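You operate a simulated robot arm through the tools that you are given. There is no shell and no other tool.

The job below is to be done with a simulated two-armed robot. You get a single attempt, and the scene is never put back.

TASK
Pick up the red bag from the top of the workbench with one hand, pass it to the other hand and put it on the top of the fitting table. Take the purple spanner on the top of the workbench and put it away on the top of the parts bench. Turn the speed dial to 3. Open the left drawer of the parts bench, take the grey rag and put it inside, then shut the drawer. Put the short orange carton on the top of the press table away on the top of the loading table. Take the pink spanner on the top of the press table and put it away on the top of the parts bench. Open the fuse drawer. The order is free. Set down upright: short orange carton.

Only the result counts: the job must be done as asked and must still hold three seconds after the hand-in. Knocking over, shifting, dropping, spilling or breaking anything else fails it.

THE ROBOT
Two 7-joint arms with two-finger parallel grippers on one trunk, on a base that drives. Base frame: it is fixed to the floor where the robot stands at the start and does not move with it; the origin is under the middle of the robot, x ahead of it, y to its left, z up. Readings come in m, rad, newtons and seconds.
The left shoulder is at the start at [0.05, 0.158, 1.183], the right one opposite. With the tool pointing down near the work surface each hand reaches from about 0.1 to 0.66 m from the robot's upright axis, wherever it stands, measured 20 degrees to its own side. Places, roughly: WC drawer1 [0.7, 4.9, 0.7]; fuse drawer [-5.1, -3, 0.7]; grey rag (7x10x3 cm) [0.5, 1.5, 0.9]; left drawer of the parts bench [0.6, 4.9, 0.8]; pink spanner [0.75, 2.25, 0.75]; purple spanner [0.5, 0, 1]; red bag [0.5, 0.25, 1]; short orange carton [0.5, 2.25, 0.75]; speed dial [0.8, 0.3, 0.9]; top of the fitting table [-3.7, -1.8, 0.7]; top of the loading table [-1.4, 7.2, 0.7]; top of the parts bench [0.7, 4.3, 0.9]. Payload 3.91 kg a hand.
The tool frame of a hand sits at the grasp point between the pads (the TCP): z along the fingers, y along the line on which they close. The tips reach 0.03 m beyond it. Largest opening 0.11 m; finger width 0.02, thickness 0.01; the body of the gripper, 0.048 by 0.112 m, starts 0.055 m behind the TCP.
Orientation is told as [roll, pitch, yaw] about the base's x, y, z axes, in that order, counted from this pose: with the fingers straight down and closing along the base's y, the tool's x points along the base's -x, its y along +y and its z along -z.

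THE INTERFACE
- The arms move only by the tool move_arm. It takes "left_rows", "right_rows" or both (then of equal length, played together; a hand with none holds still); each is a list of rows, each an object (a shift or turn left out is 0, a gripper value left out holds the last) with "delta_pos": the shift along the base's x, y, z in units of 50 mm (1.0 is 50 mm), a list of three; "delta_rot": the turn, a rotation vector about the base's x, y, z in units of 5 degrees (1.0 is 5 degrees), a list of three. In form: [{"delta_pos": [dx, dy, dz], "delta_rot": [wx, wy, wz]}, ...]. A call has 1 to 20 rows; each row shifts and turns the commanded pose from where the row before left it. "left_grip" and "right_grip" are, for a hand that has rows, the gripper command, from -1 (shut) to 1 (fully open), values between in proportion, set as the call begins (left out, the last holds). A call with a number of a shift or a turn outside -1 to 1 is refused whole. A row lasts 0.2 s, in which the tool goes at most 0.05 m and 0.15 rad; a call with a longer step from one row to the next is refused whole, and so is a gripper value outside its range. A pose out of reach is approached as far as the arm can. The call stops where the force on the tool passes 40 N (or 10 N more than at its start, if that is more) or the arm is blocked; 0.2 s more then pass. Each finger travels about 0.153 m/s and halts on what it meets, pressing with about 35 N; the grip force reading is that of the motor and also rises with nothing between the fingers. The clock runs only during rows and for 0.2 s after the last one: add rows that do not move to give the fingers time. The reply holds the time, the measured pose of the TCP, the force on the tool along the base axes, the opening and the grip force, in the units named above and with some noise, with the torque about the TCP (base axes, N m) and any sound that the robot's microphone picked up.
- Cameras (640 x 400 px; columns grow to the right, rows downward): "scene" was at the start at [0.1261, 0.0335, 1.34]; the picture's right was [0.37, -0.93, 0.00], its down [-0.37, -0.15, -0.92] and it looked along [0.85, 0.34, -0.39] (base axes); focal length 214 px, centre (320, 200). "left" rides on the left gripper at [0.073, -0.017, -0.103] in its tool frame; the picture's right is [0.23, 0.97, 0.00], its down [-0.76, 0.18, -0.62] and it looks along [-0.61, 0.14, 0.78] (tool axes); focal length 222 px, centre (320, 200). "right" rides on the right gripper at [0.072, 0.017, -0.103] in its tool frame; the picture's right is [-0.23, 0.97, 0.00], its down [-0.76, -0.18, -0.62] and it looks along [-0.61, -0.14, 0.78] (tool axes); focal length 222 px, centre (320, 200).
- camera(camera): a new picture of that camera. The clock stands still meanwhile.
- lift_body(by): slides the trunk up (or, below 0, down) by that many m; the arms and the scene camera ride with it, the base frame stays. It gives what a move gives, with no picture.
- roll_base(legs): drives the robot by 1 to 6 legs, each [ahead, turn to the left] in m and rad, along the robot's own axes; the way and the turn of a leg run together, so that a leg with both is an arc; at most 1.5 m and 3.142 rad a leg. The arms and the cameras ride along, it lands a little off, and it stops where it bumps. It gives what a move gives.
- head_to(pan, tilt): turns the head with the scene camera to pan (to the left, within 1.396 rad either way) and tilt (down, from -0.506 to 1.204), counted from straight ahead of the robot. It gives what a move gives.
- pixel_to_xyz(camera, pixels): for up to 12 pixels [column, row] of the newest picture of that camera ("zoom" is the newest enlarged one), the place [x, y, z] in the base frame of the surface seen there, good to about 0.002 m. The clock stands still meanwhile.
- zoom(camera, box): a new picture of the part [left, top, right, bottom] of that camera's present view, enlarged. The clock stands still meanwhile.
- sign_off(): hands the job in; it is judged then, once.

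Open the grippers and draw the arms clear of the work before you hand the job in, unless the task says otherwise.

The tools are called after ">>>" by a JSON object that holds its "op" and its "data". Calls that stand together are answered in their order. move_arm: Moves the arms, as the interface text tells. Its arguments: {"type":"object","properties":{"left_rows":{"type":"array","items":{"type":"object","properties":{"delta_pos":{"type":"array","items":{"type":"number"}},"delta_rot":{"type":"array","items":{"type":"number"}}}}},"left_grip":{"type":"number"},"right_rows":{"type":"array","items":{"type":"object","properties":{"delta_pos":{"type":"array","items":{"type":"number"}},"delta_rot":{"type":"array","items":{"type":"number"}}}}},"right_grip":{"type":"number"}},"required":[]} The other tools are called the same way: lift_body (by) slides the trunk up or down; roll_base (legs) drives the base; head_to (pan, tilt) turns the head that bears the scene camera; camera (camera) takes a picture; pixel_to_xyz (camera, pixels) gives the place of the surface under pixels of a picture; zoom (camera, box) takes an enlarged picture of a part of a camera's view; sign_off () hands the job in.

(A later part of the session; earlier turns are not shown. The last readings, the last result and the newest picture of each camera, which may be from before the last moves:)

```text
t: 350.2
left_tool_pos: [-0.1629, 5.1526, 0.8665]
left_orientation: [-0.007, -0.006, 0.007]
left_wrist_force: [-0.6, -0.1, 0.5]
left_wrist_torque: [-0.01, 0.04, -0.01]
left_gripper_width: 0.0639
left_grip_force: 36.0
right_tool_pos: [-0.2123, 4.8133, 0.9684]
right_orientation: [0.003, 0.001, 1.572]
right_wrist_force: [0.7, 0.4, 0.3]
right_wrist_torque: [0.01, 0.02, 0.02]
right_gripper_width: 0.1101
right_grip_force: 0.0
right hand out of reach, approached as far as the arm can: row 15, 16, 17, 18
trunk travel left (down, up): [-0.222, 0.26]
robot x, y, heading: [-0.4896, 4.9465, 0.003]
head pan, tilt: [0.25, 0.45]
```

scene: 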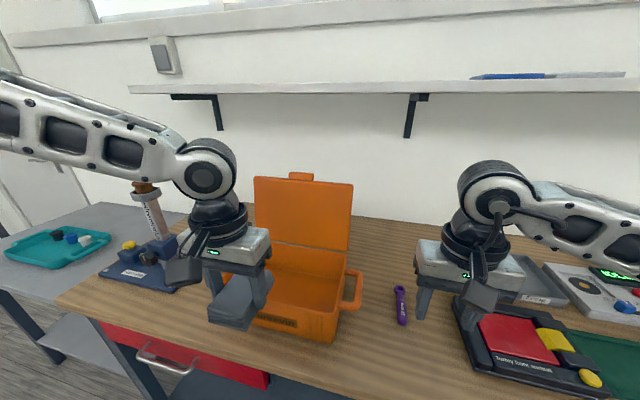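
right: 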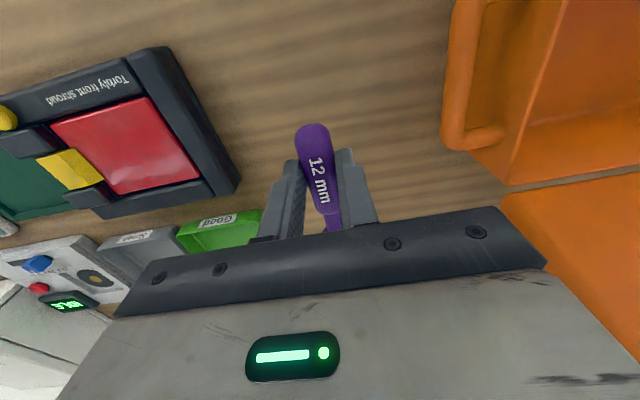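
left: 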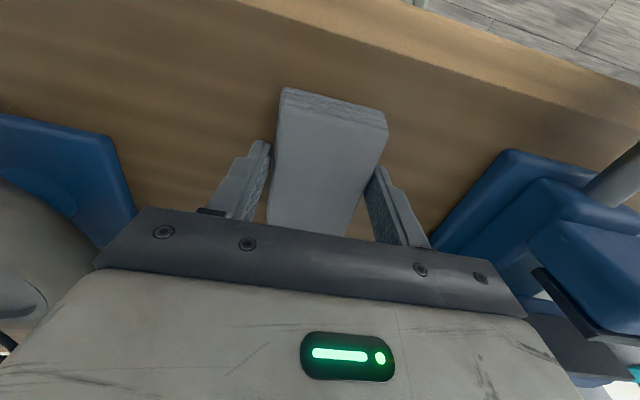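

Same result as before. I'll pitch 85° forward, moving ahead and down.

>>> {"op": "move_arm", "data": {"right_rows": [{"delta_rot": [0, -1, 0], "delta_pos": [0.3, 0, -0.2]}, {"delta_rot": [0, -1, 0], "delta_pos": [0.3, 0, -0.2]}, {"delta_rot": [0, -1, 0], "delta_pos": [0.3, 0, -0.2]}, {"delta_rot": [0, -1, 0], "delta_pos": [0.3, 0, -0.2]}, {"delta_rot": [0, -1, 0], "delta_pos": [0.3, 0, -0.2]}, {"delta_rot": [0, -1, 0], "delta_pos": [0.3, 0, -0.2]}, {"delta_rot": [0, -1, 0], "delta_pos": [0.3, 0, -0.2]}, {"delta_rot": [0, -1, 0], "delta_pos": [0.3, 0, -0.2]}, {"delta_rot": [0, -1, 0], "delta_pos": [0.3, 0, -0.2]}, {"delta_rot": [0, -1, 0], "delta_pos": [0.3, 0, -0.2]}, {"delta_rot": [0, -1, 0], "delta_pos": [0.3, 0, -0.2]}, {"delta_rot": [0, -1, 0], "delta_pos": [0.3, 0, -0.2]}, {"delta_rot": [0, -1, 0], "delta_pos": [0.3, 0, -0.3]}, {"delta_rot": [0, -1, 0], "delta_pos": [0.3, 0, -0.3]}, {"delta_rot": [0, -1, 0], "delta_pos": [0.3, 0, -0.3]}, {"delta_rot": [0, -1, 0], "delta_pos": [0.3, 0, -0.3]}, {"delta_rot": [0, -1, 0], "delta_pos": [0.3, 0, -0.3]}, {}]}}

>>> {"op": "camera", "data": {"camera": "right"}}

>>> {"op": "camera", "data": {"camera": "scene"}}

```text
t: 354.0
left_tool_pos: [-0.1634, 5.1542, 0.8665]
left_orientation: [-0.007, -0.006, 0.009]
left_wrist_force: [0.3, 0.3, -0.9]
left_wrist_torque: [0.02, 0.03, 0.0]
left_gripper_width: 0.0638
left_grip_force: 35.2
right_tool_pos: [0.0152, 4.8978, 0.7932]
right_orientation: [-1.479, 0.002, 1.566]
right_wrist_force: [0.0, -0.2, 0.8]
right_wrist_torque: [-0.02, 0.02, -0.02]
right_gripper_width: 0.1098
right_grip_force: 0.0
right hand out of reach, approached as far as the arm can: row 1, 2, 3, 4, 16, 17
trunk travel left (down, up): [-0.222, 0.26]
robot x, y, heading: [-0.4927, 4.9452, 0.003]
head pan, tilt: [0.25, 0.45]
```

```text
taken
```

right: 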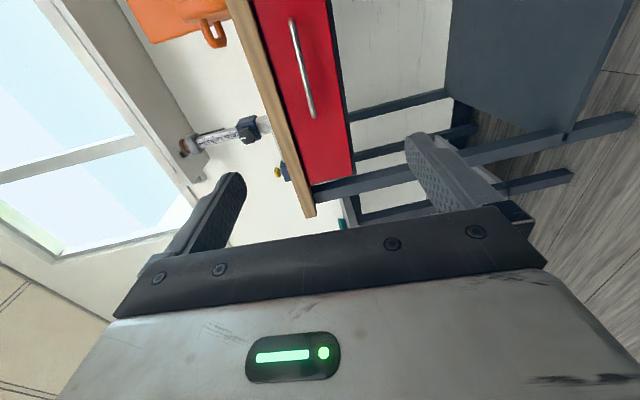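

```text
taken
```

scene: 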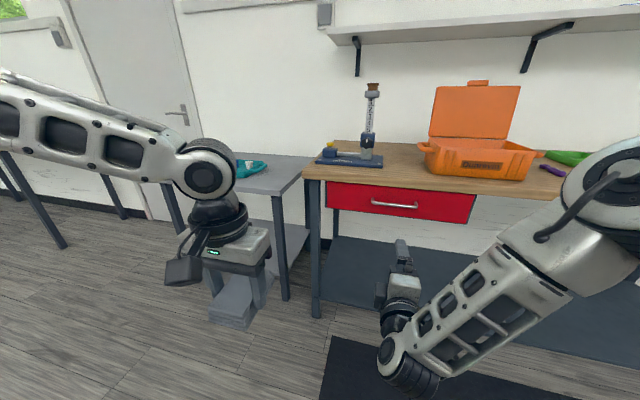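

The hand is level at [0.015,4.898,0.793], matching the handle height. I'll drive forward 22 cm and check.

>>> {"op": "roll_base", "data": {"legs": [[0.23, 0]]}}

>>> {"op": "camera", "data": {"camera": "right"}}

>>> {"op": "camera", "data": {"camera": "scene"}}

```text
t: 355.7
left_tool_pos: [0.0639, 5.153, 0.8663]
left_orientation: [-0.006, -0.006, 0.005]
left_wrist_force: [0.6, 0.0, -0.3]
left_wrist_torque: [0.02, -0.06, -0.02]
left_gripper_width: 0.0636
left_grip_force: 34.4
right_tool_pos: [0.2394, 4.8973, 0.7922]
right_orientation: [-1.478, 0.003, 1.562]
right_wrist_force: [0.5, 0.1, -0.7]
right_wrist_torque: [0.0, -0.01, 0.0]
right_gripper_width: 0.1102
right_grip_force: 0.0
trunk travel left (down, up): [-0.222, 0.26]
robot x, y, heading: [-0.2619, 4.9441, 0.006]
head pan, tilt: [0.25, 0.45]
```

```text
taken
```

right: 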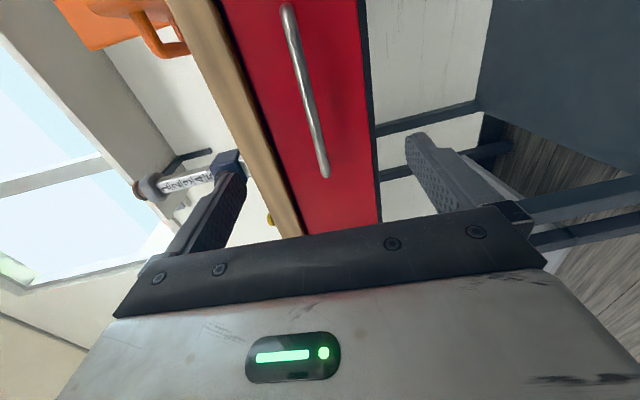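

```text
taken
```

scene: 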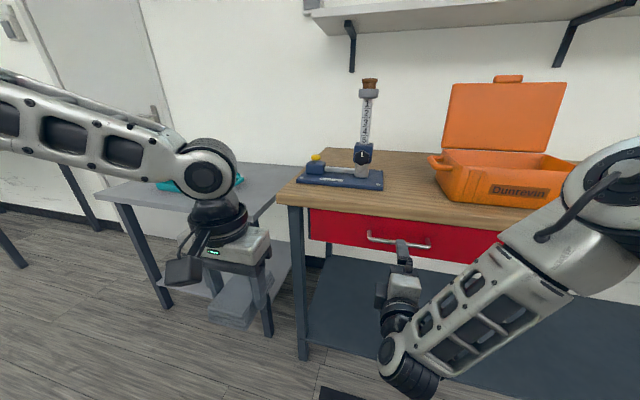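

Everything lines up. I'll narrow the jaws to 6 cm so the upper finger stays clear of the bench top, then drive the last 9 cm.

>>> {"op": "move_arm", "data": {"right_rows": [{}, {}], "right_grip": 0.1}}

>>> {"op": "roll_base", "data": {"legs": [[0.093, 0]]}}

>>> {"op": "camera", "data": {"camera": "right"}}

```text
t: 356.3
left_tool_pos: [0.0636, 5.1541, 0.8675]
left_orientation: [-0.007, -0.005, 0.005]
left_wrist_force: [-0.3, -0.1, 0.4]
left_wrist_torque: [0.0, -0.01, 0.03]
left_gripper_width: 0.0636
left_grip_force: 34.7
right_tool_pos: [0.2386, 4.8974, 0.7924]
right_orientation: [-1.477, 0.002, 1.564]
right_wrist_force: [-0.3, -0.7, 0.1]
right_wrist_torque: [0.01, -0.01, 0.0]
right_gripper_width: 0.0603
right_grip_force: 0.1
trunk travel left (down, up): [-0.222, 0.26]
robot x, y, heading: [-0.2666, 4.9501, 0.001]
head pan, tilt: [0.25, 0.45]
```

```text
t: 357.4
left_tool_pos: [0.1567, 5.1544, 0.8672]
left_orientation: [-0.008, -0.005, 0.005]
left_wrist_force: [-0.5, 0.4, -0.4]
left_wrist_torque: [-0.03, 0.02, -0.04]
left_gripper_width: 0.0638
left_grip_force: 35.4
right_tool_pos: [0.3332, 4.8972, 0.7929]
right_orientation: [-1.477, 0.004, 1.563]
right_wrist_force: [0.3, -0.8, -0.1]
right_wrist_torque: [-0.02, 0.01, 0.0]
right_gripper_width: 0.0603
right_grip_force: 0.1
trunk travel left (down, up): [-0.222, 0.26]
robot x, y, heading: [-0.1686, 4.9488, 0.004]
head pan, tilt: [0.25, 0.45]
```

```text
taken
```

right: 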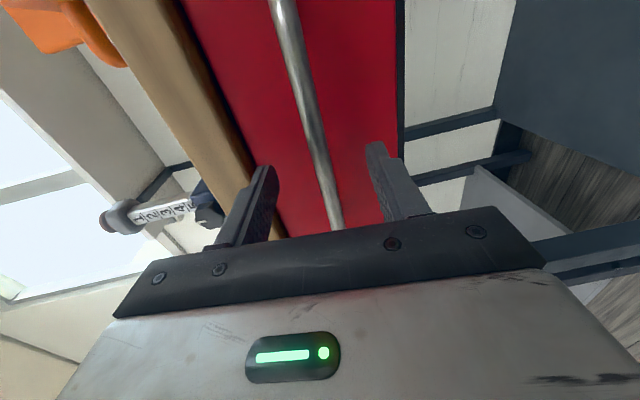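

The bar is between the fingers. I'll close, then pull back gradually.

>>> {"op": "move_arm", "data": {"right_rows": [{}, {}, {}, {}], "right_grip": -1}}

>>> {"op": "roll_base", "data": {"legs": [[-0.12, 0]]}}

>>> {"op": "camera", "data": {"camera": "scene"}}

```text
t: 358.4
left_tool_pos: [0.1581, 5.1537, 0.8661]
left_orientation: [-0.007, -0.002, 0.004]
left_wrist_force: [0.2, 0.3, -0.1]
left_wrist_torque: [0.0, 0.02, -0.02]
left_gripper_width: 0.0639
left_grip_force: 34.9
right_tool_pos: [0.333, 4.8976, 0.7901]
right_orientation: [-1.469, 0.005, 1.565]
right_wrist_force: [-4.2, 0.3, -15.2]
right_wrist_torque: [0.17, 0.38, 0.2]
right_gripper_width: 0.0115
right_grip_force: 45.1
trunk travel left (down, up): [-0.222, 0.26]
robot x, y, heading: [-0.1709, 4.9457, 0.005]
head pan, tilt: [0.25, 0.45]
```

```text
t: 359.6
left_tool_pos: [0.0392, 5.1549, 0.8658]
left_orientation: [-0.007, -0.002, 0.007]
left_wrist_force: [0.1, -0.4, -0.9]
left_wrist_torque: [0.0, 0.03, 0.01]
left_gripper_width: 0.0639
left_grip_force: 34.9
right_tool_pos: [0.2154, 4.897, 0.7902]
right_orientation: [-1.469, 0.004, 1.566]
right_wrist_force: [-1.9, -1.6, -21.6]
right_wrist_torque: [0.07, 0.5, -0.61]
right_gripper_width: 0.0118
right_grip_force: 45.0
trunk travel left (down, up): [-0.222, 0.26]
robot x, y, heading: [-0.2881, 4.9451, 0.002]
head pan, tilt: [0.25, 0.45]
```

```text
taken
```

scene: 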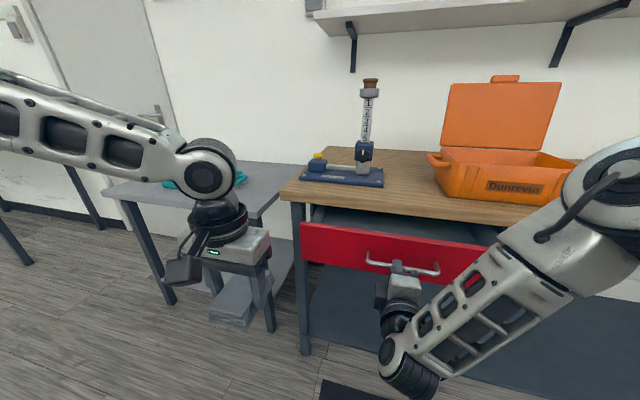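

The drawer is moving: 12 cm out, with little side force. I'll pull another 15 cm.

>>> {"op": "roll_base", "data": {"legs": [[-0.1, 0], [-0.06, 0]]}}

>>> {"op": "camera", "data": {"camera": "scene"}}

```text
t: 361.4
left_tool_pos: [-0.1192, 5.1541, 0.8666]
left_orientation: [-0.008, -0.005, 0.008]
left_wrist_force: [-0.6, 0.3, 0.4]
left_wrist_torque: [-0.02, 0.0, 0.01]
left_gripper_width: 0.0637
left_grip_force: 35.0
right_tool_pos: [0.0567, 4.8966, 0.7891]
right_orientation: [-1.47, 0.004, 1.568]
right_wrist_force: [-2.4, 0.6, -9.2]
right_wrist_torque: [0.15, 0.21, -0.55]
right_gripper_width: 0.0115
right_grip_force: 45.4
trunk travel left (down, up): [-0.222, 0.26]
robot x, y, heading: [-0.4444, 4.9458, 0.01]
head pan, tilt: [0.25, 0.45]
```

```text
taken
```

scene: 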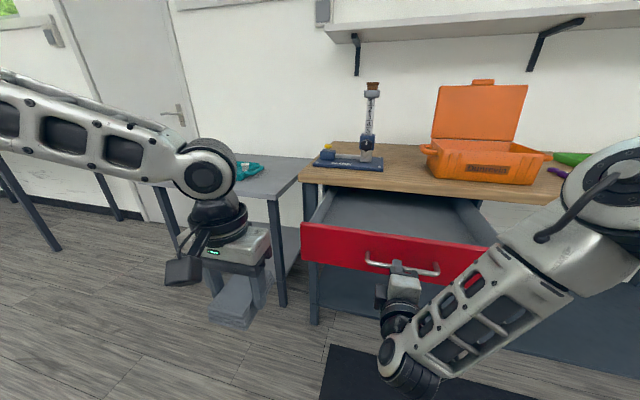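

The drawer is 28 cm open. I'll release, back off a bit, raise the trunk so both hands clear the bench, and approach for placing the rag with the left hand.

>>> {"op": "move_arm", "data": {"right_rows": [{}, {}, {}], "right_grip": 0.1}}

>>> {"op": "roll_base", "data": {"legs": [[-0.15, 0]]}}

>>> {"op": "lift_body", "data": {"by": 0.23}}

>>> {"op": "roll_base", "data": {"legs": [[0, -0.4], [0.36, 0], [0, 0.4]]}}

>>> {"op": "head_to", "data": {"pan": 0.15, "tilt": 0.75}}

>>> {"op": "camera", "data": {"camera": "scene"}}

```text
t: 362.2
left_tool_pos: [-0.1188, 5.1545, 0.8676]
left_orientation: [-0.007, -0.005, 0.007]
left_wrist_force: [-0.3, -0.5, -0.8]
left_wrist_torque: [-0.01, 0.01, -0.01]
left_gripper_width: 0.0639
left_grip_force: 35.5
right_tool_pos: [0.0561, 4.8969, 0.7901]
right_orientation: [-1.469, 0.005, 1.568]
right_wrist_force: [-0.3, 0.3, -1.1]
right_wrist_torque: [0.0, 0.02, -0.03]
right_gripper_width: 0.0608
right_grip_force: 0.1
trunk travel left (down, up): [-0.222, 0.26]
robot x, y, heading: [-0.4474, 4.9457, 0.007]
head pan, tilt: [0.25, 0.45]
```

```text
t: 363.5
left_tool_pos: [-0.2713, 5.153, 0.8667]
left_orientation: [-0.006, -0.006, 0.012]
left_wrist_force: [0.3, -0.3, -0.8]
left_wrist_torque: [-0.02, 0.0, 0.01]
left_gripper_width: 0.0638
left_grip_force: 35.5
right_tool_pos: [-0.0947, 4.8972, 0.79]
right_orientation: [-1.469, 0.006, 1.569]
right_wrist_force: [-1.2, 0.5, 0.3]
right_wrist_torque: [-0.01, 0.0, 0.01]
right_gripper_width: 0.0605
right_grip_force: 0.1
trunk travel left (down, up): [-0.222, 0.26]
robot x, y, heading: [-0.6001, 4.9434, 0.012]
head pan, tilt: [0.25, 0.45]
```

```text
t: 366.0
left_tool_pos: [-0.2719, 5.1537, 1.0969]
left_orientation: [-0.009, -0.005, 0.012]
left_wrist_force: [-0.3, -0.7, -0.1]
left_wrist_torque: [0.03, -0.04, -0.02]
left_gripper_width: 0.0638
left_grip_force: 35.0
right_tool_pos: [-0.0936, 4.898, 1.0202]
right_orientation: [-1.468, 0.006, 1.57]
right_wrist_force: [0.3, 0.9, 0.0]
right_wrist_torque: [-0.01, 0.0, 0.0]
right_gripper_width: 0.0604
right_grip_force: 0.0
trunk travel left (down, up): [-0.452, 0.03]
robot x, y, heading: [-0.5998, 4.9451, 0.013]
head pan, tilt: [0.25, 0.45]
```

```text
t: 370.7
left_tool_pos: [0.0605, 5.0195, 1.0953]
left_orientation: [-0.007, -0.005, 0.021]
left_wrist_force: [0.2, 1.4, -0.8]
left_wrist_torque: [-0.01, 0.0, 0.01]
left_gripper_width: 0.0636
left_grip_force: 34.3
right_tool_pos: [0.2388, 4.7657, 1.0205]
right_orientation: [-1.47, 0.006, 1.581]
right_wrist_force: [-0.5, 0.0, 0.2]
right_wrist_torque: [-0.03, -0.02, -0.01]
right_gripper_width: 0.0604
right_grip_force: 0.0
trunk travel left (down, up): [-0.452, 0.03]
robot x, y, heading: [-0.263, 4.8091, 0.017]
head pan, tilt: [0.25, 0.45]
```

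```text
t: 371.5
left_tool_pos: [0.0597, 5.0185, 1.0964]
left_orientation: [-0.008, -0.006, 0.021]
left_wrist_force: [0.2, 0.3, -1.2]
left_wrist_torque: [0.04, 0.01, 0.03]
left_gripper_width: 0.0638
left_grip_force: 35.1
right_tool_pos: [0.2388, 4.7658, 1.0207]
right_orientation: [-1.47, 0.005, 1.58]
right_wrist_force: [0.7, 0.8, -0.4]
right_wrist_torque: [0.01, -0.03, -0.01]
right_gripper_width: 0.0605
right_grip_force: 0.0
trunk travel left (down, up): [-0.452, 0.03]
robot x, y, heading: [-0.2634, 4.8052, 0.017]
head pan, tilt: [0.15, 0.75]
```

```text
taken
```

scene: 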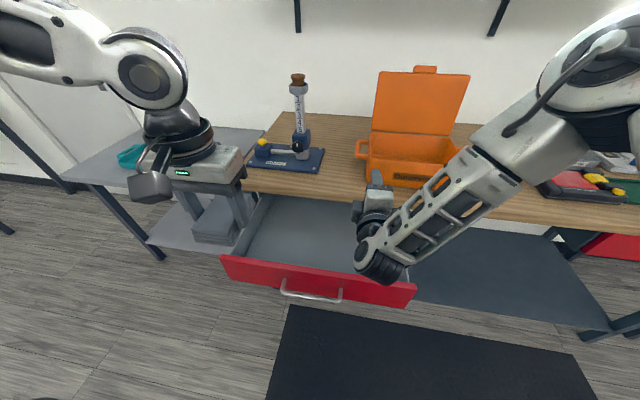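

The drawer is open and empty in front of me. I'll measure its interior.

>>> {"op": "pixel_to_xyz", "data": {"camera": "scene", "pixels": [[300, 240], [300, 265], [280, 220], [345, 250], [225, 255], [300, 270], [412, 288], [255, 210], [245, 235], [310, 295], [380, 250]]}}

>>> {"op": "camera", "data": {"camera": "left"}}

```text
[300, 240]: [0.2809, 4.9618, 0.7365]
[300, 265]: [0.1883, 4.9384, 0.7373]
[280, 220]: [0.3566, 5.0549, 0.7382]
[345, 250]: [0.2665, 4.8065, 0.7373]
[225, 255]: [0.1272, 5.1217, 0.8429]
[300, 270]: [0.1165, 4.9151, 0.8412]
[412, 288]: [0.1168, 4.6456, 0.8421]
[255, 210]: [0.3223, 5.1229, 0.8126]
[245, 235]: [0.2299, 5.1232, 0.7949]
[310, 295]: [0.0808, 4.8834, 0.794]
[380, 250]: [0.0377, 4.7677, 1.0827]
```

```text
taken
```

left: 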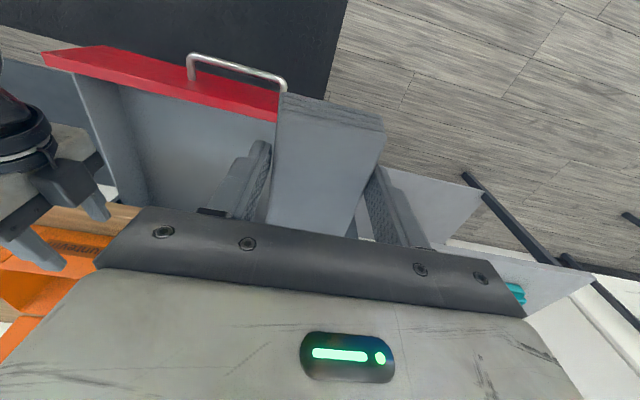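

The drawer floor is at z=0.737 and the interior is about x 0.13–0.39, y 4.66–5.11. I'll carry the rag to [0.245,4.97] and lower it inside.

>>> {"op": "move_arm", "data": {"left_rows": [{"delta_pos": [0.74, -0.2, 0]}, {"delta_pos": [0.74, -0.2, 0]}, {"delta_pos": [0.74, -0.2, -0.2]}, {"delta_pos": [0.74, -0.2, -0.4]}, {"delta_pos": [0.74, -0.17, -0.5]}, {"delta_pos": [0, 0, -0.8]}, {"delta_pos": [0, 0, -0.8]}, {"delta_pos": [0, 0, -0.8]}, {}]}}

>>> {"op": "camera", "data": {"camera": "left"}}

>>> {"op": "camera", "data": {"camera": "scene"}}

```text
t: 373.5
left_tool_pos: [0.194, 5.0194, 0.9493]
left_orientation: [-0.007, -0.005, 0.021]
left_wrist_force: [-0.3, -0.5, -0.2]
left_wrist_torque: [0.01, 0.01, -0.01]
left_gripper_width: 0.0638
left_grip_force: 35.1
left hand out of reach, approached as far as the arm can: row 5, 6, 7, 8
right_tool_pos: [0.2393, 4.7661, 1.0204]
right_orientation: [-1.469, 0.005, 1.58]
right_wrist_force: [0.8, -0.1, 0.5]
right_wrist_torque: [0.0, -0.01, 0.0]
right_gripper_width: 0.0606
right_grip_force: 0.1
trunk travel left (down, up): [-0.452, 0.03]
robot x, y, heading: [-0.2659, 4.8048, 0.018]
head pan, tilt: [0.15, 0.75]
```

```text
taken
```

left: 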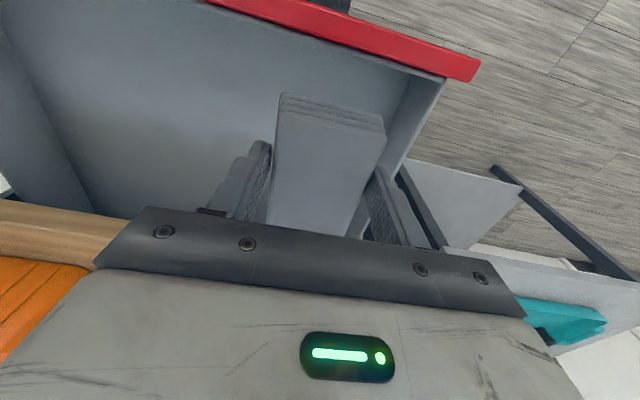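

```text
taken
```

scene: 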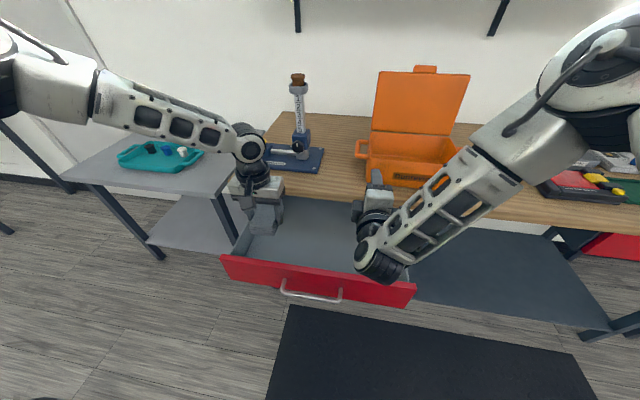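

The left arm can't go lower with the trunk this high, and the right hand would hit the drawer if I lower it. I'll back off and return the right arm to its neutral tool-down pose first.

>>> {"op": "roll_base", "data": {"legs": [[-0.3, 0]]}}

>>> {"op": "move_arm", "data": {"right_rows": [{"delta_rot": [0, 1, 0], "delta_pos": [-0.1, 0, 0.15]}, {"delta_rot": [0, 1, 0], "delta_pos": [-0.1, 0, 0.15]}, {"delta_rot": [0, 1, 0], "delta_pos": [-0.1, 0, 0.15]}, {"delta_rot": [0, 1, 0], "delta_pos": [-0.1, 0, 0.15]}, {"delta_rot": [0, 1, 0], "delta_pos": [-0.1, 0, 0.15]}, {"delta_rot": [0, 1, 0], "delta_pos": [-0.1, 0, 0.15]}, {"delta_rot": [0, 1, 0], "delta_pos": [-0.1, 0, 0.15]}, {"delta_rot": [0, 1, 0], "delta_pos": [-0.1, 0, 0.15]}, {"delta_rot": [0, 1, 0], "delta_pos": [-0.1, 0, 0.15]}, {"delta_rot": [0, 1, -1], "delta_pos": [-0.1, 0, 0]}, {"delta_rot": [0, 0, -1]}, {"delta_rot": [0, 0, -1]}, {"delta_rot": [0, 0, -1]}, {"delta_rot": [0, 0, -1]}, {"delta_rot": [0, 0, -1]}, {"delta_rot": [0, 0, -1]}, {"delta_rot": [0, 0, -1]}, {"delta_rot": [0, 0, -1]}, {}]}}

```text
t: 375.5
left_tool_pos: [-0.1015, 5.0142, 0.9508]
left_orientation: [-0.006, -0.006, 0.02]
left_wrist_force: [-0.5, 0.2, -0.4]
left_wrist_torque: [0.0, -0.01, -0.04]
left_gripper_width: 0.0635
left_grip_force: 35.0
right_tool_pos: [-0.0573, 4.759, 1.0208]
right_orientation: [-1.469, 0.005, 1.577]
right_wrist_force: [-0.3, 0.9, -0.1]
right_wrist_torque: [0.02, -0.03, 0.0]
right_gripper_width: 0.0605
right_grip_force: 0.1
trunk travel left (down, up): [-0.452, 0.03]
robot x, y, heading: [-0.5602, 4.802, 0.019]
head pan, tilt: [0.15, 0.75]
```

```text
t: 379.5
left_tool_pos: [-0.1017, 5.0129, 0.9504]
left_orientation: [-0.007, -0.005, 0.019]
left_wrist_force: [-0.7, 0.3, -1.0]
left_wrist_torque: [0.01, -0.02, -0.04]
left_gripper_width: 0.0638
left_grip_force: 34.6
right_tool_pos: [-0.1075, 4.7587, 1.0876]
right_orientation: [-0.597, 0.002, 0.792]
right_wrist_force: [-0.2, 0.1, 0.0]
right_wrist_torque: [0.02, 0.0, -0.02]
right_gripper_width: 0.0604
right_grip_force: 0.1
trunk travel left (down, up): [-0.452, 0.03]
robot x, y, heading: [-0.5608, 4.8037, 0.012]
head pan, tilt: [0.15, 0.75]
```

I'll finish with the remaining yaw and roll back to neutral, moving the hand to the right side.

>>> {"op": "move_arm", "data": {"right_rows": [{"delta_rot": [0, 0, -1], "delta_pos": [0, -0.2, 0]}, {"delta_rot": [0, 0, -1], "delta_pos": [0, -0.2, 0]}, {"delta_rot": [0, 0, -1], "delta_pos": [0, -0.2, 0]}, {"delta_rot": [0, 0, -1], "delta_pos": [0, -0.2, 0]}, {"delta_rot": [0, 0, -1], "delta_pos": [0, -0.2, 0]}, {"delta_rot": [0, 0, -1], "delta_pos": [0, -0.2, 0]}, {"delta_rot": [0, 0, -1], "delta_pos": [0, -0.2, 0]}, {"delta_rot": [0, 0, -1], "delta_pos": [0, -0.2, 0]}, {"delta_rot": [0, 0, -1], "delta_pos": [0, -0.2, 0]}, {"delta_rot": [0.98, 0, 0], "delta_pos": [-0.2, -0.2, 0.2]}, {"delta_rot": [0.98, 0, 0], "delta_pos": [-0.2, -0.2, 0.2]}, {"delta_rot": [0.98, 0, 0], "delta_pos": [-0.2, -0.2, 0.2]}, {"delta_rot": [0.98, 0, 0], "delta_pos": [-0.2, 0, 0.2]}, {"delta_rot": [0.98, 0, 0], "delta_pos": [-0.2, 0, 0.2]}, {"delta_rot": [0.98, 0, 0], "delta_pos": [-0.2, 0, 0.2]}, {"delta_rot": [0.98, 0, 0]}, {}]}}

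>>> {"op": "camera", "data": {"camera": "scene"}}

```text
t: 383.1
left_tool_pos: [-0.1019, 5.0129, 0.95]
left_orientation: [-0.007, -0.006, 0.019]
left_wrist_force: [0.6, -0.3, -0.4]
left_wrist_torque: [0.02, 0.02, 0.02]
left_gripper_width: 0.0638
left_grip_force: 35.4
right_tool_pos: [-0.1664, 4.6393, 1.1475]
right_orientation: [0.002, -0.002, 0.005]
right_wrist_force: [-0.5, -0.1, 0.1]
right_wrist_torque: [0.01, 0.02, -0.01]
right_gripper_width: 0.0605
right_grip_force: 0.1
trunk travel left (down, up): [-0.452, 0.03]
robot x, y, heading: [-0.5619, 4.8031, 0.014]
head pan, tilt: [0.15, 0.75]
```

```text
taken
```

scene: 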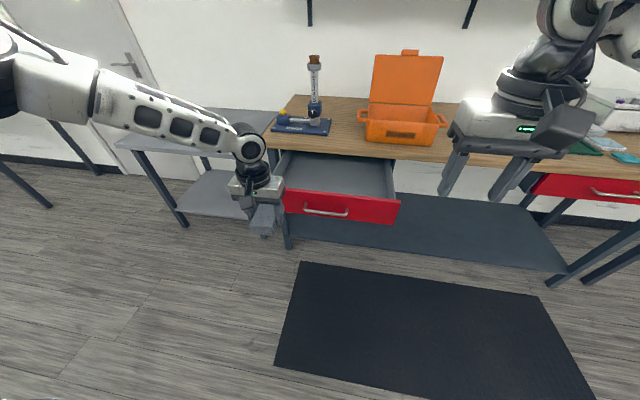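

Both hands are neutral. I'll raise them with the arms, lower the trunk by 0.25, and drive forward to the drawer.

>>> {"op": "move_arm", "data": {"left_rows": [{"delta_pos": [-0.2, 0, 0.8]}, {"delta_pos": [-0.2, 0, 0.8]}, {"delta_pos": [-0.2, 0, 0.8]}, {"delta_pos": [-0.2, 0, 0.8]}, {"delta_pos": [0, 0, 0.8]}], "right_rows": [{"delta_pos": [0, 0, 0.4]}, {"delta_pos": [0, 0, 0.4]}, {"delta_pos": [0, 0, 0.4]}, {"delta_pos": [0, 0, 0.4]}, {"delta_pos": [0, 0, 0.4]}]}}

>>> {"op": "lift_body", "data": {"by": -0.24}}

>>> {"op": "roll_base", "data": {"legs": [[0.3, 0]]}}

>>> {"op": "camera", "data": {"camera": "scene"}}

```text
t: 384.3
left_tool_pos: [-0.1417, 5.0159, 1.1516]
left_orientation: [-0.008, -0.007, 0.019]
left_wrist_force: [0.7, -0.1, 0.3]
left_wrist_torque: [-0.03, -0.02, 0.03]
left_gripper_width: 0.0639
left_grip_force: 35.3
right_tool_pos: [-0.1675, 4.6396, 1.2486]
right_orientation: [0.003, -0.004, 0.007]
right_wrist_force: [0.9, 0.3, -0.3]
right_wrist_torque: [0.01, 0.02, -0.01]
right_gripper_width: 0.0606
right_grip_force: 0.2
trunk travel left (down, up): [-0.452, 0.03]
robot x, y, heading: [-0.5631, 4.8056, 0.018]
head pan, tilt: [0.15, 0.75]
```

```text
t: 386.8
left_tool_pos: [-0.1404, 5.0149, 0.9121]
left_orientation: [-0.007, -0.005, 0.021]
left_wrist_force: [-0.8, 0.2, -1.2]
left_wrist_torque: [0.01, 0.01, 0.02]
left_gripper_width: 0.0639
left_grip_force: 35.1
right_tool_pos: [-0.166, 4.6403, 1.0076]
right_orientation: [0.003, -0.003, 0.008]
right_wrist_force: [-1.0, -0.3, -0.3]
right_wrist_torque: [0.0, 0.03, -0.03]
right_gripper_width: 0.0605
right_grip_force: 0.1
trunk travel left (down, up): [-0.212, 0.27]
robot x, y, heading: [-0.5635, 4.8068, 0.015]
head pan, tilt: [0.15, 0.75]
```

```text
t: 388.9
left_tool_pos: [0.1553, 5.0216, 0.9125]
left_orientation: [-0.008, -0.005, 0.023]
left_wrist_force: [-0.3, -0.3, -0.1]
left_wrist_torque: [0.02, -0.03, 0.01]
left_gripper_width: 0.0639
left_grip_force: 34.5
right_tool_pos: [0.1318, 4.6471, 1.0077]
right_orientation: [0.002, -0.004, 0.012]
right_wrist_force: [0.1, -1.0, -0.6]
right_wrist_torque: [-0.03, 0.0, -0.01]
right_gripper_width: 0.0605
right_grip_force: 0.0
trunk travel left (down, up): [-0.212, 0.27]
robot x, y, heading: [-0.259, 4.8065, 0.021]
head pan, tilt: [0.15, 0.75]
```

```text
taken
```

scene: 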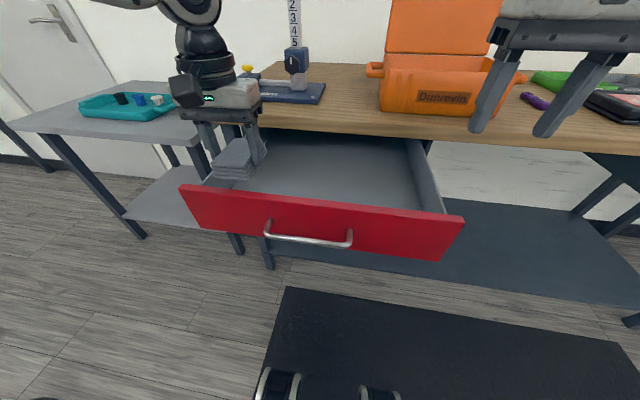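

The rag is now just above the drawer. I'll move it to [0.25,4.97] and lower it to the drawer floor.

>>> {"op": "move_arm", "data": {"left_rows": [{"delta_pos": [0.65, -0.35, 0]}, {"delta_pos": [0.65, -0.35, 0]}, {"delta_pos": [0.6, -0.33, 0]}, {"delta_pos": [0, 0, -0.6]}, {"delta_pos": [0, 0, -0.7]}, {"delta_pos": [0, 0, -0.7]}, {"delta_pos": [0, 0, -0.4]}, {"delta_pos": [0, 0, -0.2]}, {}]}}

>>> {"op": "camera", "data": {"camera": "left"}}

>>> {"op": "camera", "data": {"camera": "scene"}}

```text
t: 390.9
left_tool_pos: [0.2219, 4.9973, 0.7834]
left_orientation: [-0.008, -0.007, 0.022]
left_wrist_force: [1.0, 0.6, -0.2]
left_wrist_torque: [0.02, -0.01, -0.03]
left_gripper_width: 0.0638
left_grip_force: 35.4
left hand out of reach, approached as far as the arm can: row 3, 6, 7
right_tool_pos: [0.1314, 4.6466, 1.0087]
right_orientation: [0.002, -0.003, 0.013]
right_wrist_force: [-0.1, 0.0, -0.3]
right_wrist_torque: [0.01, -0.03, 0.01]
right_gripper_width: 0.0605
right_grip_force: 0.1
trunk travel left (down, up): [-0.212, 0.27]
robot x, y, heading: [-0.2619, 4.8105, 0.019]
head pan, tilt: [0.15, 0.75]
```

```text
taken
```

left: 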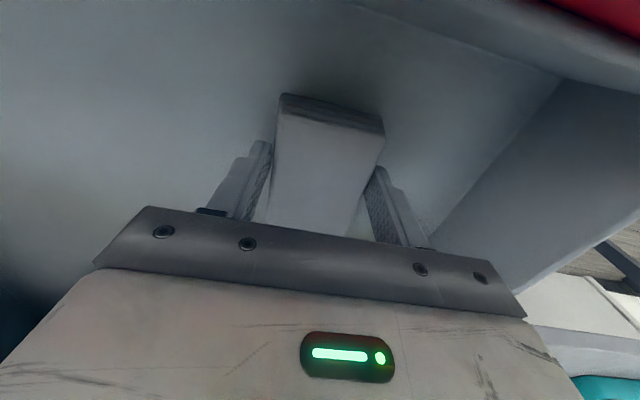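

```text
taken
```

scene: 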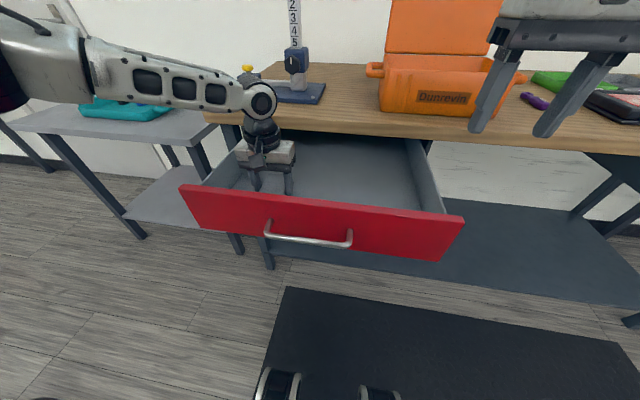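

The rag is about 7 mm above the drawer floor. I'll lower the trunk 6 mm, then open the left hand.

>>> {"op": "lift_body", "data": {"by": -0.006}}

>>> {"op": "move_arm", "data": {"left_rows": [{}, {}, {}], "left_grip": 0.6}}

>>> {"op": "camera", "data": {"camera": "left"}}

```text
t: 391.4
left_tool_pos: [0.2227, 4.9973, 0.7779]
left_orientation: [-0.008, -0.006, 0.024]
left_wrist_force: [0.2, 0.5, 0.5]
left_wrist_torque: [0.1, -0.02, 0.05]
left_gripper_width: 0.0639
left_grip_force: 35.0
right_tool_pos: [0.1317, 4.6478, 1.001]
right_orientation: [0.001, -0.004, 0.012]
right_wrist_force: [0.6, 0.0, 0.4]
right_wrist_torque: [0.02, 0.0, -0.02]
right_gripper_width: 0.0606
right_grip_force: 0.1
trunk travel left (down, up): [-0.206, 0.276]
robot x, y, heading: [-0.2627, 4.8089, 0.018]
head pan, tilt: [0.15, 0.75]
```

```text
t: 392.2
left_tool_pos: [0.2224, 4.9967, 0.7775]
left_orientation: [-0.011, -0.007, 0.023]
left_wrist_force: [0.3, 0.8, -0.5]
left_wrist_torque: [-0.02, -0.02, -0.02]
left_gripper_width: 0.0883
left_grip_force: 0.1
right_tool_pos: [0.1324, 4.6471, 1.0015]
right_orientation: [0.004, -0.003, 0.013]
right_wrist_force: [0.4, 0.2, 0.5]
right_wrist_torque: [0.02, 0.06, 0.0]
right_gripper_width: 0.0606
right_grip_force: 0.2
trunk travel left (down, up): [-0.206, 0.276]
robot x, y, heading: [-0.2619, 4.8077, 0.02]
head pan, tilt: [0.15, 0.75]
```

```text
taken
```

left: 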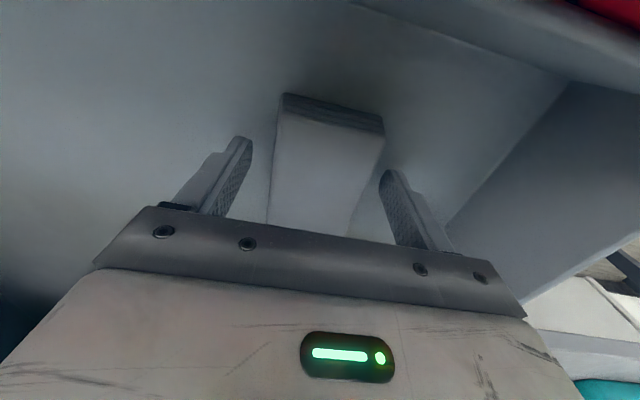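

The rag is released on the drawer floor. I'll raise the left hand straight up out of the drawer.

>>> {"op": "move_arm", "data": {"left_rows": [{"delta_pos": [0, 0, 0.3]}, {"delta_pos": [0, 0, 0.6]}, {"delta_pos": [0, 0, 0.8]}, {"delta_pos": [0, 0, 0.8]}, {"delta_pos": [0, 0, 0.8]}, {"delta_pos": [-0.2, 0, 0.6]}, {}]}}

>>> {"op": "camera", "data": {"camera": "scene"}}

```text
t: 393.8
left_tool_pos: [0.2131, 4.9978, 0.9745]
left_orientation: [-0.008, -0.006, 0.025]
left_wrist_force: [0.1, -0.1, -0.6]
left_wrist_torque: [-0.01, -0.03, 0.02]
left_gripper_width: 0.0879
left_grip_force: 0.1
right_tool_pos: [0.1319, 4.6478, 1.0014]
right_orientation: [0.002, -0.004, 0.012]
right_wrist_force: [-0.4, 1.1, 0.0]
right_wrist_torque: [0.01, 0.0, 0.02]
right_gripper_width: 0.0606
right_grip_force: 0.0
trunk travel left (down, up): [-0.206, 0.276]
robot x, y, heading: [-0.2608, 4.8088, 0.017]
head pan, tilt: [0.15, 0.75]
```

```text
taken
```

scene: 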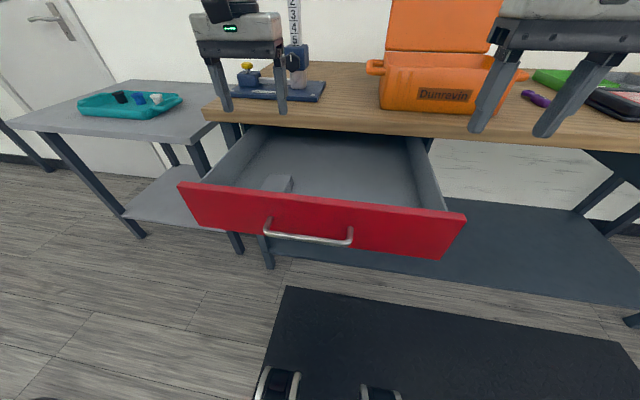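

The rag sits inside the drawer. I'll back off, lower the closed left hand in front of the handle bar, and push the drawer shut by driving forward.

>>> {"op": "roll_base", "data": {"legs": [[-0.26, 0]]}}

>>> {"op": "move_arm", "data": {"left_rows": [{"delta_pos": [0, -0.4, -0.5]}, {"delta_pos": [0, -0.4, -0.5]}, {"delta_pos": [0, -0.4, -0.5]}, {"delta_pos": [0, -0.4, -0.5]}, {"delta_pos": [0, -0.4, -0.6]}, {"delta_pos": [0, -0.3, -0.6]}, {}], "left_grip": -1}}

>>> {"op": "camera", "data": {"camera": "scene"}}

```text
t: 395.7
left_tool_pos: [-0.0479, 4.9935, 0.9738]
left_orientation: [-0.009, -0.006, 0.029]
left_wrist_force: [-0.2, -0.5, 0.0]
left_wrist_torque: [0.03, 0.02, 0.0]
left_gripper_width: 0.0879
left_grip_force: 0.1
right_tool_pos: [-0.1267, 4.6428, 1.0025]
right_orientation: [0.002, -0.003, 0.018]
right_wrist_force: [-0.2, 0.7, 0.3]
right_wrist_torque: [0.03, 0.02, 0.01]
right_gripper_width: 0.0604
right_grip_force: 0.0
trunk travel left (down, up): [-0.206, 0.276]
robot x, y, heading: [-0.523, 4.8005, 0.029]
head pan, tilt: [0.15, 0.75]
```

```text
t: 397.3
left_tool_pos: [-0.0899, 4.938, 0.8141]
left_orientation: [-0.011, -0.006, 0.028]
left_wrist_force: [0.0, 0.3, 0.3]
left_wrist_torque: [0.0, -0.02, 0.01]
left_gripper_width: 0.0002
left_grip_force: 35.6
left hand out of reach, approached as far as the arm can: row 2, 3, 4, 5, 6
right_tool_pos: [-0.1267, 4.6432, 1.0014]
right_orientation: [0.002, -0.005, 0.017]
right_wrist_force: [0.0, 0.1, 0.2]
right_wrist_torque: [0.02, 0.03, 0.01]
right_gripper_width: 0.0605
right_grip_force: 0.1
trunk travel left (down, up): [-0.206, 0.276]
robot x, y, heading: [-0.5231, 4.8011, 0.025]
head pan, tilt: [0.15, 0.75]
```

```text
taken
```

scene: 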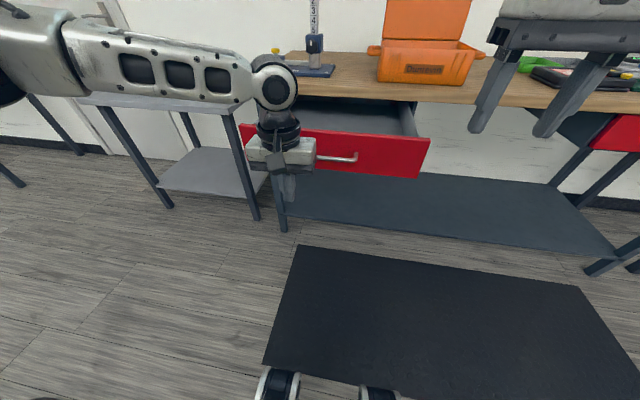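

The fist is at y=4.938. I'll lower the trunk 1.5 cm, turn slightly right so it meets the middle of the bar, then push forward in stages.

>>> {"op": "lift_body", "data": {"by": -0.015}}

>>> {"op": "roll_base", "data": {"legs": [[0, -0.1], [0.12, 0]]}}

>>> {"op": "camera", "data": {"camera": "scene"}}

```text
t: 397.9
left_tool_pos: [-0.0909, 4.9375, 0.8009]
left_orientation: [-0.012, -0.007, 0.03]
left_wrist_force: [1.4, 0.0, 0.2]
left_wrist_torque: [0.02, -0.04, -0.01]
left_gripper_width: 0.0
left_grip_force: 35.2
right_tool_pos: [-0.1272, 4.644, 0.988]
right_orientation: [0.002, -0.003, 0.018]
right_wrist_force: [0.7, -0.7, -0.5]
right_wrist_torque: [0.02, 0.0, 0.0]
right_gripper_width: 0.0604
right_grip_force: 0.0
trunk travel left (down, up): [-0.191, 0.291]
robot x, y, heading: [-0.5197, 4.8002, 0.029]
head pan, tilt: [0.15, 0.75]
```

```text
t: 399.7
left_tool_pos: [0.0421, 4.8854, 0.8]
left_orientation: [-0.013, -0.006, -0.07]
left_wrist_force: [1.2, 0.4, -0.3]
left_wrist_torque: [0.01, 0.01, -0.05]
left_gripper_width: 0.0
left_grip_force: 34.7
right_tool_pos: [-0.0236, 4.5965, 0.9881]
right_orientation: [0.002, -0.004, -0.08]
right_wrist_force: [0.1, -0.4, 0.1]
right_wrist_torque: [0.01, -0.04, -0.04]
right_gripper_width: 0.0606
right_grip_force: 0.1
trunk travel left (down, up): [-0.191, 0.291]
robot x, y, heading: [-0.4051, 4.7921, -0.066]
head pan, tilt: [0.15, 0.75]
```

```text
taken
```

scene: 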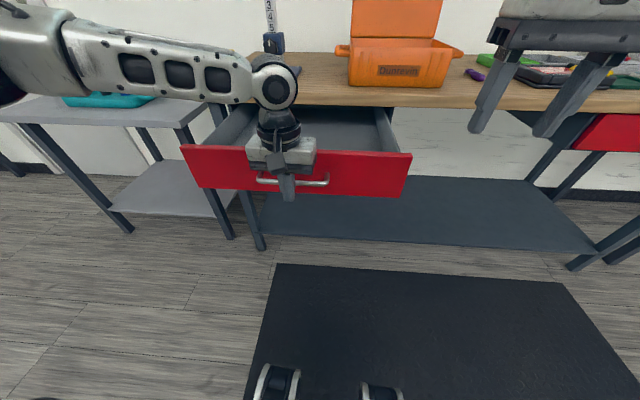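

The fist is right at the handle bar. I'll push forward in two stages.

>>> {"op": "roll_base", "data": {"legs": [[0.2, 0]]}}

>>> {"op": "camera", "data": {"camera": "scene"}}

```text
t: 401.3
left_tool_pos: [0.2447, 4.8725, 0.8004]
left_orientation: [-0.01, -0.007, -0.067]
left_wrist_force: [0.4, -0.3, -0.6]
left_wrist_torque: [0.0, -0.01, 0.01]
left_gripper_width: 0.0002
left_grip_force: 35.0
right_tool_pos: [0.1781, 4.5826, 0.9879]
right_orientation: [0.001, -0.004, -0.079]
right_wrist_force: [0.4, 0.2, -0.6]
right_wrist_torque: [0.01, 0.02, 0.01]
right_gripper_width: 0.0605
right_grip_force: 0.1
trunk travel left (down, up): [-0.191, 0.291]
robot x, y, heading: [-0.2006, 4.7811, -0.076]
head pan, tilt: [0.15, 0.75]
```

```text
taken
```

scene: 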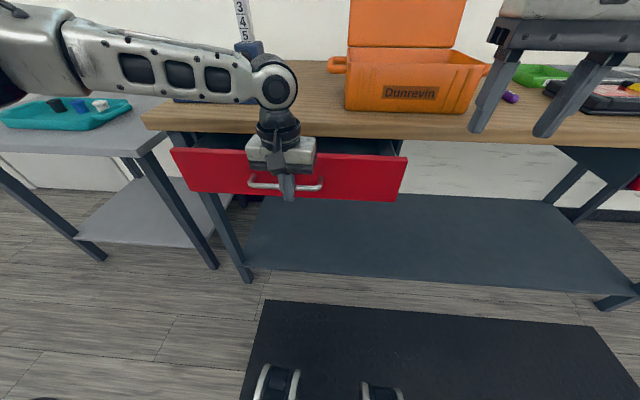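

The drawer is nearly shut. I'll push the last 9 cm.

>>> {"op": "roll_base", "data": {"legs": [[0.075, 0]]}}

>>> {"op": "roll_base", "data": {"legs": [[0.016, 0]]}}

>>> {"op": "camera", "data": {"camera": "scene"}}

```text
t: 402.3
left_tool_pos: [0.3197, 4.8663, 0.8007]
left_orientation: [-0.01, -0.008, -0.066]
left_wrist_force: [0.7, -0.3, 0.1]
left_wrist_torque: [0.06, 0.02, -0.01]
left_gripper_width: 0.0
left_grip_force: 35.0
right_tool_pos: [0.2551, 4.5788, 0.9875]
right_orientation: [0.003, -0.003, -0.079]
right_wrist_force: [-0.1, -0.3, -0.3]
right_wrist_torque: [-0.02, -0.03, -0.01]
right_gripper_width: 0.0606
right_grip_force: 0.0
trunk travel left (down, up): [-0.191, 0.291]
robot x, y, heading: [-0.1247, 4.7734, -0.071]
head pan, tilt: [0.15, 0.75]
```

```text
t: 403.3
left_tool_pos: [0.3309, 4.8666, 0.8004]
left_orientation: [-0.007, 0.001, -0.067]
left_wrist_force: [-3.0, 1.4, 1.8]
left_wrist_torque: [-0.05, -0.38, 0.04]
left_gripper_width: 0.0
left_grip_force: 34.9
right_tool_pos: [0.2703, 4.5773, 0.9874]
right_orientation: [0.002, -0.005, -0.079]
right_wrist_force: [-0.5, 0.2, 0.0]
right_wrist_torque: [0.0, -0.05, 0.0]
right_gripper_width: 0.0605
right_grip_force: 0.0
trunk travel left (down, up): [-0.191, 0.291]
robot x, y, heading: [-0.1067, 4.7743, -0.072]
head pan, tilt: [0.15, 0.75]
stopped in leg 1: the robot was blocked; the commanded pose is now the measured one
```

```text
taken
```

scene: 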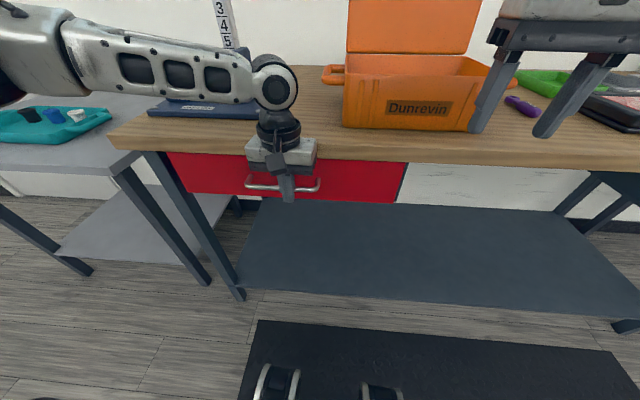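

The push was blocked at the end, so the drawer is shut. I'll back off, verify the face position, and raise the left hand.

>>> {"op": "roll_base", "data": {"legs": [[-0.36, 0]]}}

>>> {"op": "move_arm", "data": {"left_rows": [{"delta_pos": [-0.3, 0.2, 0.8]}, {"delta_pos": [-0.3, 0.2, 0.8]}, {"delta_pos": [-0.3, 0.2, 0.8]}, {"delta_pos": [-0.3, 0.2, 0.8]}, {}], "left_grip": 1, "right_rows": [{"delta_pos": [-0.2, 0, 0]}, {"delta_pos": [-0.2, 0, 0]}, {"delta_pos": [-0.2, 0, 0]}, {}, {}], "right_grip": 1}}

>>> {"op": "camera", "data": {"camera": "scene"}}

>>> {"op": "pixel_to_xyz", "data": {"camera": "scene", "pixels": [[250, 150], [300, 150], [350, 150], [330, 160], [380, 155]]}}

```text
t: 405.6
left_tool_pos: [-0.0308, 4.8942, 0.8004]
left_orientation: [-0.006, 0.002, -0.059]
left_wrist_force: [0.3, -0.2, 0.3]
left_wrist_torque: [0.02, 0.02, 0.02]
left_gripper_width: 0.0001
left_grip_force: 35.4
right_tool_pos: [-0.088, 4.6036, 0.9862]
right_orientation: [0.001, -0.002, -0.071]
right_wrist_force: [0.0, 0.3, 1.3]
right_wrist_torque: [-0.03, 0.0, -0.02]
right_gripper_width: 0.0605
right_grip_force: 0.0
trunk travel left (down, up): [-0.191, 0.291]
robot x, y, heading: [-0.4697, 4.7987, -0.061]
head pan, tilt: [0.15, 0.75]
```

```text
t: 406.8
left_tool_pos: [-0.0909, 4.9316, 0.9627]
left_orientation: [-0.007, 0.003, -0.059]
left_wrist_force: [-0.1, -0.6, 0.1]
left_wrist_torque: [0.0, -0.04, -0.01]
left_gripper_width: 0.11
left_grip_force: 0.1
right_tool_pos: [-0.1202, 4.6034, 0.9864]
right_orientation: [0.002, -0.004, -0.07]
right_wrist_force: [-0.3, -0.2, -0.1]
right_wrist_torque: [-0.01, 0.0, -0.03]
right_gripper_width: 0.1101
right_grip_force: 0.1
trunk travel left (down, up): [-0.191, 0.291]
robot x, y, heading: [-0.4683, 4.7964, -0.061]
head pan, tilt: [0.15, 0.75]
```

```text
taken
```

scene: 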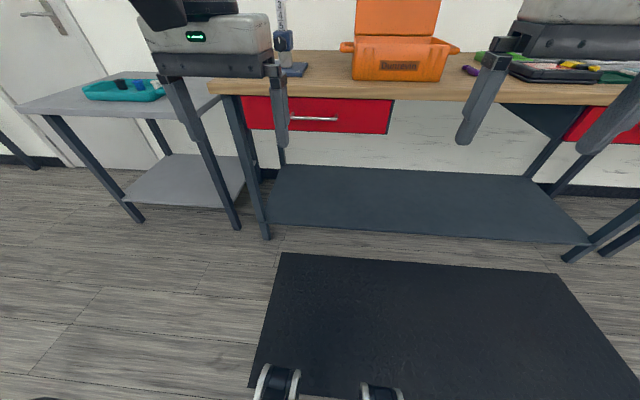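

```text
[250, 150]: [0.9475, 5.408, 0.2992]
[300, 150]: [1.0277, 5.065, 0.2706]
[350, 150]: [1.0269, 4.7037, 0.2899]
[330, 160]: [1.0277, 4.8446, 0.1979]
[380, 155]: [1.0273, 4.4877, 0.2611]
```

>>> {"op": "pixel_to_xyz", "data": {"camera": "scene", "pixels": [[255, 112], [350, 110], [370, 125], [320, 119], [300, 117]]}}

>>> {"op": "lift_body", "data": {"by": 0.2}}

```text
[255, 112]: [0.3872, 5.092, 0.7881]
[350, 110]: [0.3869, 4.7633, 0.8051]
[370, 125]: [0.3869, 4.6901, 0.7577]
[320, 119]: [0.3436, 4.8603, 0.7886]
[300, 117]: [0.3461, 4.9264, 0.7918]
```

```text
t: 409.0
left_tool_pos: [-0.0911, 4.9321, 1.1624]
left_orientation: [-0.006, 0.002, -0.059]
left_wrist_force: [-0.3, 0.2, 0.5]
left_wrist_torque: [0.01, 0.0, 0.05]
left_gripper_width: 0.1099
left_grip_force: 0.0
right_tool_pos: [-0.1201, 4.6036, 1.1861]
right_orientation: [0.002, -0.003, -0.07]
right_wrist_force: [-0.6, -0.1, -0.2]
right_wrist_torque: [-0.01, 0.02, 0.02]
right_gripper_width: 0.1101
right_grip_force: 0.0
trunk travel left (down, up): [-0.391, 0.091]
robot x, y, heading: [-0.4713, 4.7937, -0.065]
head pan, tilt: [0.15, 0.75]
```

The drawer face is back at x≈0.387, so it's shut. I'll drive south to the press table.

>>> {"op": "roll_base", "data": {"legs": [[0, -1.45], [1.25, 0], [1.25, 0], [0, 1.515]]}}

>>> {"op": "head_to", "data": {"pan": 0.1, "tilt": 0.5}}

>>> {"op": "camera", "data": {"camera": "scene"}}

```text
t: 428.5
left_tool_pos: [0.0205, 2.5064, 1.1618]
left_orientation: [-0.008, 0.003, 0.055]
left_wrist_force: [-0.3, -0.2, -0.2]
left_wrist_torque: [-0.01, -0.01, 0.01]
left_gripper_width: 0.1098
left_grip_force: 0.0
right_tool_pos: [0.03, 2.1766, 1.1866]
right_orientation: [0.001, -0.003, 0.045]
right_wrist_force: [0.1, -0.5, 0.1]
right_wrist_torque: [0.01, -0.02, 0.0]
right_gripper_width: 0.1101
right_grip_force: 0.0
trunk travel left (down, up): [-0.391, 0.091]
robot x, y, heading: [-0.3414, 2.3278, 0.053]
head pan, tilt: [0.15, 0.75]
```

```text
t: 429.2
left_tool_pos: [0.021, 2.5068, 1.1618]
left_orientation: [-0.006, 0.002, 0.054]
left_wrist_force: [0.0, 1.1, 0.0]
left_wrist_torque: [0.01, 0.03, 0.04]
left_gripper_width: 0.1101
left_grip_force: 0.0
right_tool_pos: [0.0311, 2.1769, 1.1868]
right_orientation: [0.003, -0.003, 0.045]
right_wrist_force: [0.4, -0.7, 0.2]
right_wrist_torque: [0.0, 0.03, 0.01]
right_gripper_width: 0.11
right_grip_force: 0.0
trunk travel left (down, up): [-0.391, 0.091]
robot x, y, heading: [-0.3352, 2.3305, 0.051]
head pan, tilt: [0.099, 0.499]
```

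```text
taken
```

scene: 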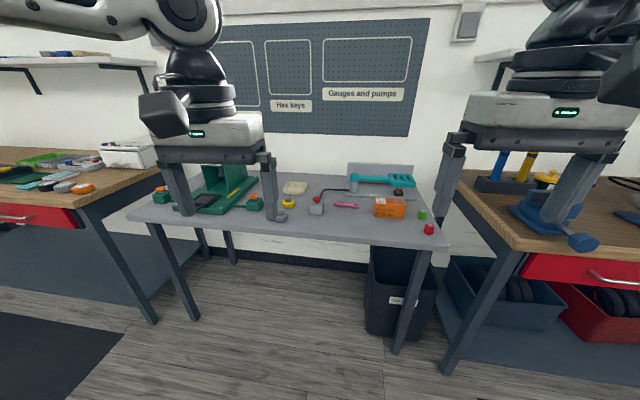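

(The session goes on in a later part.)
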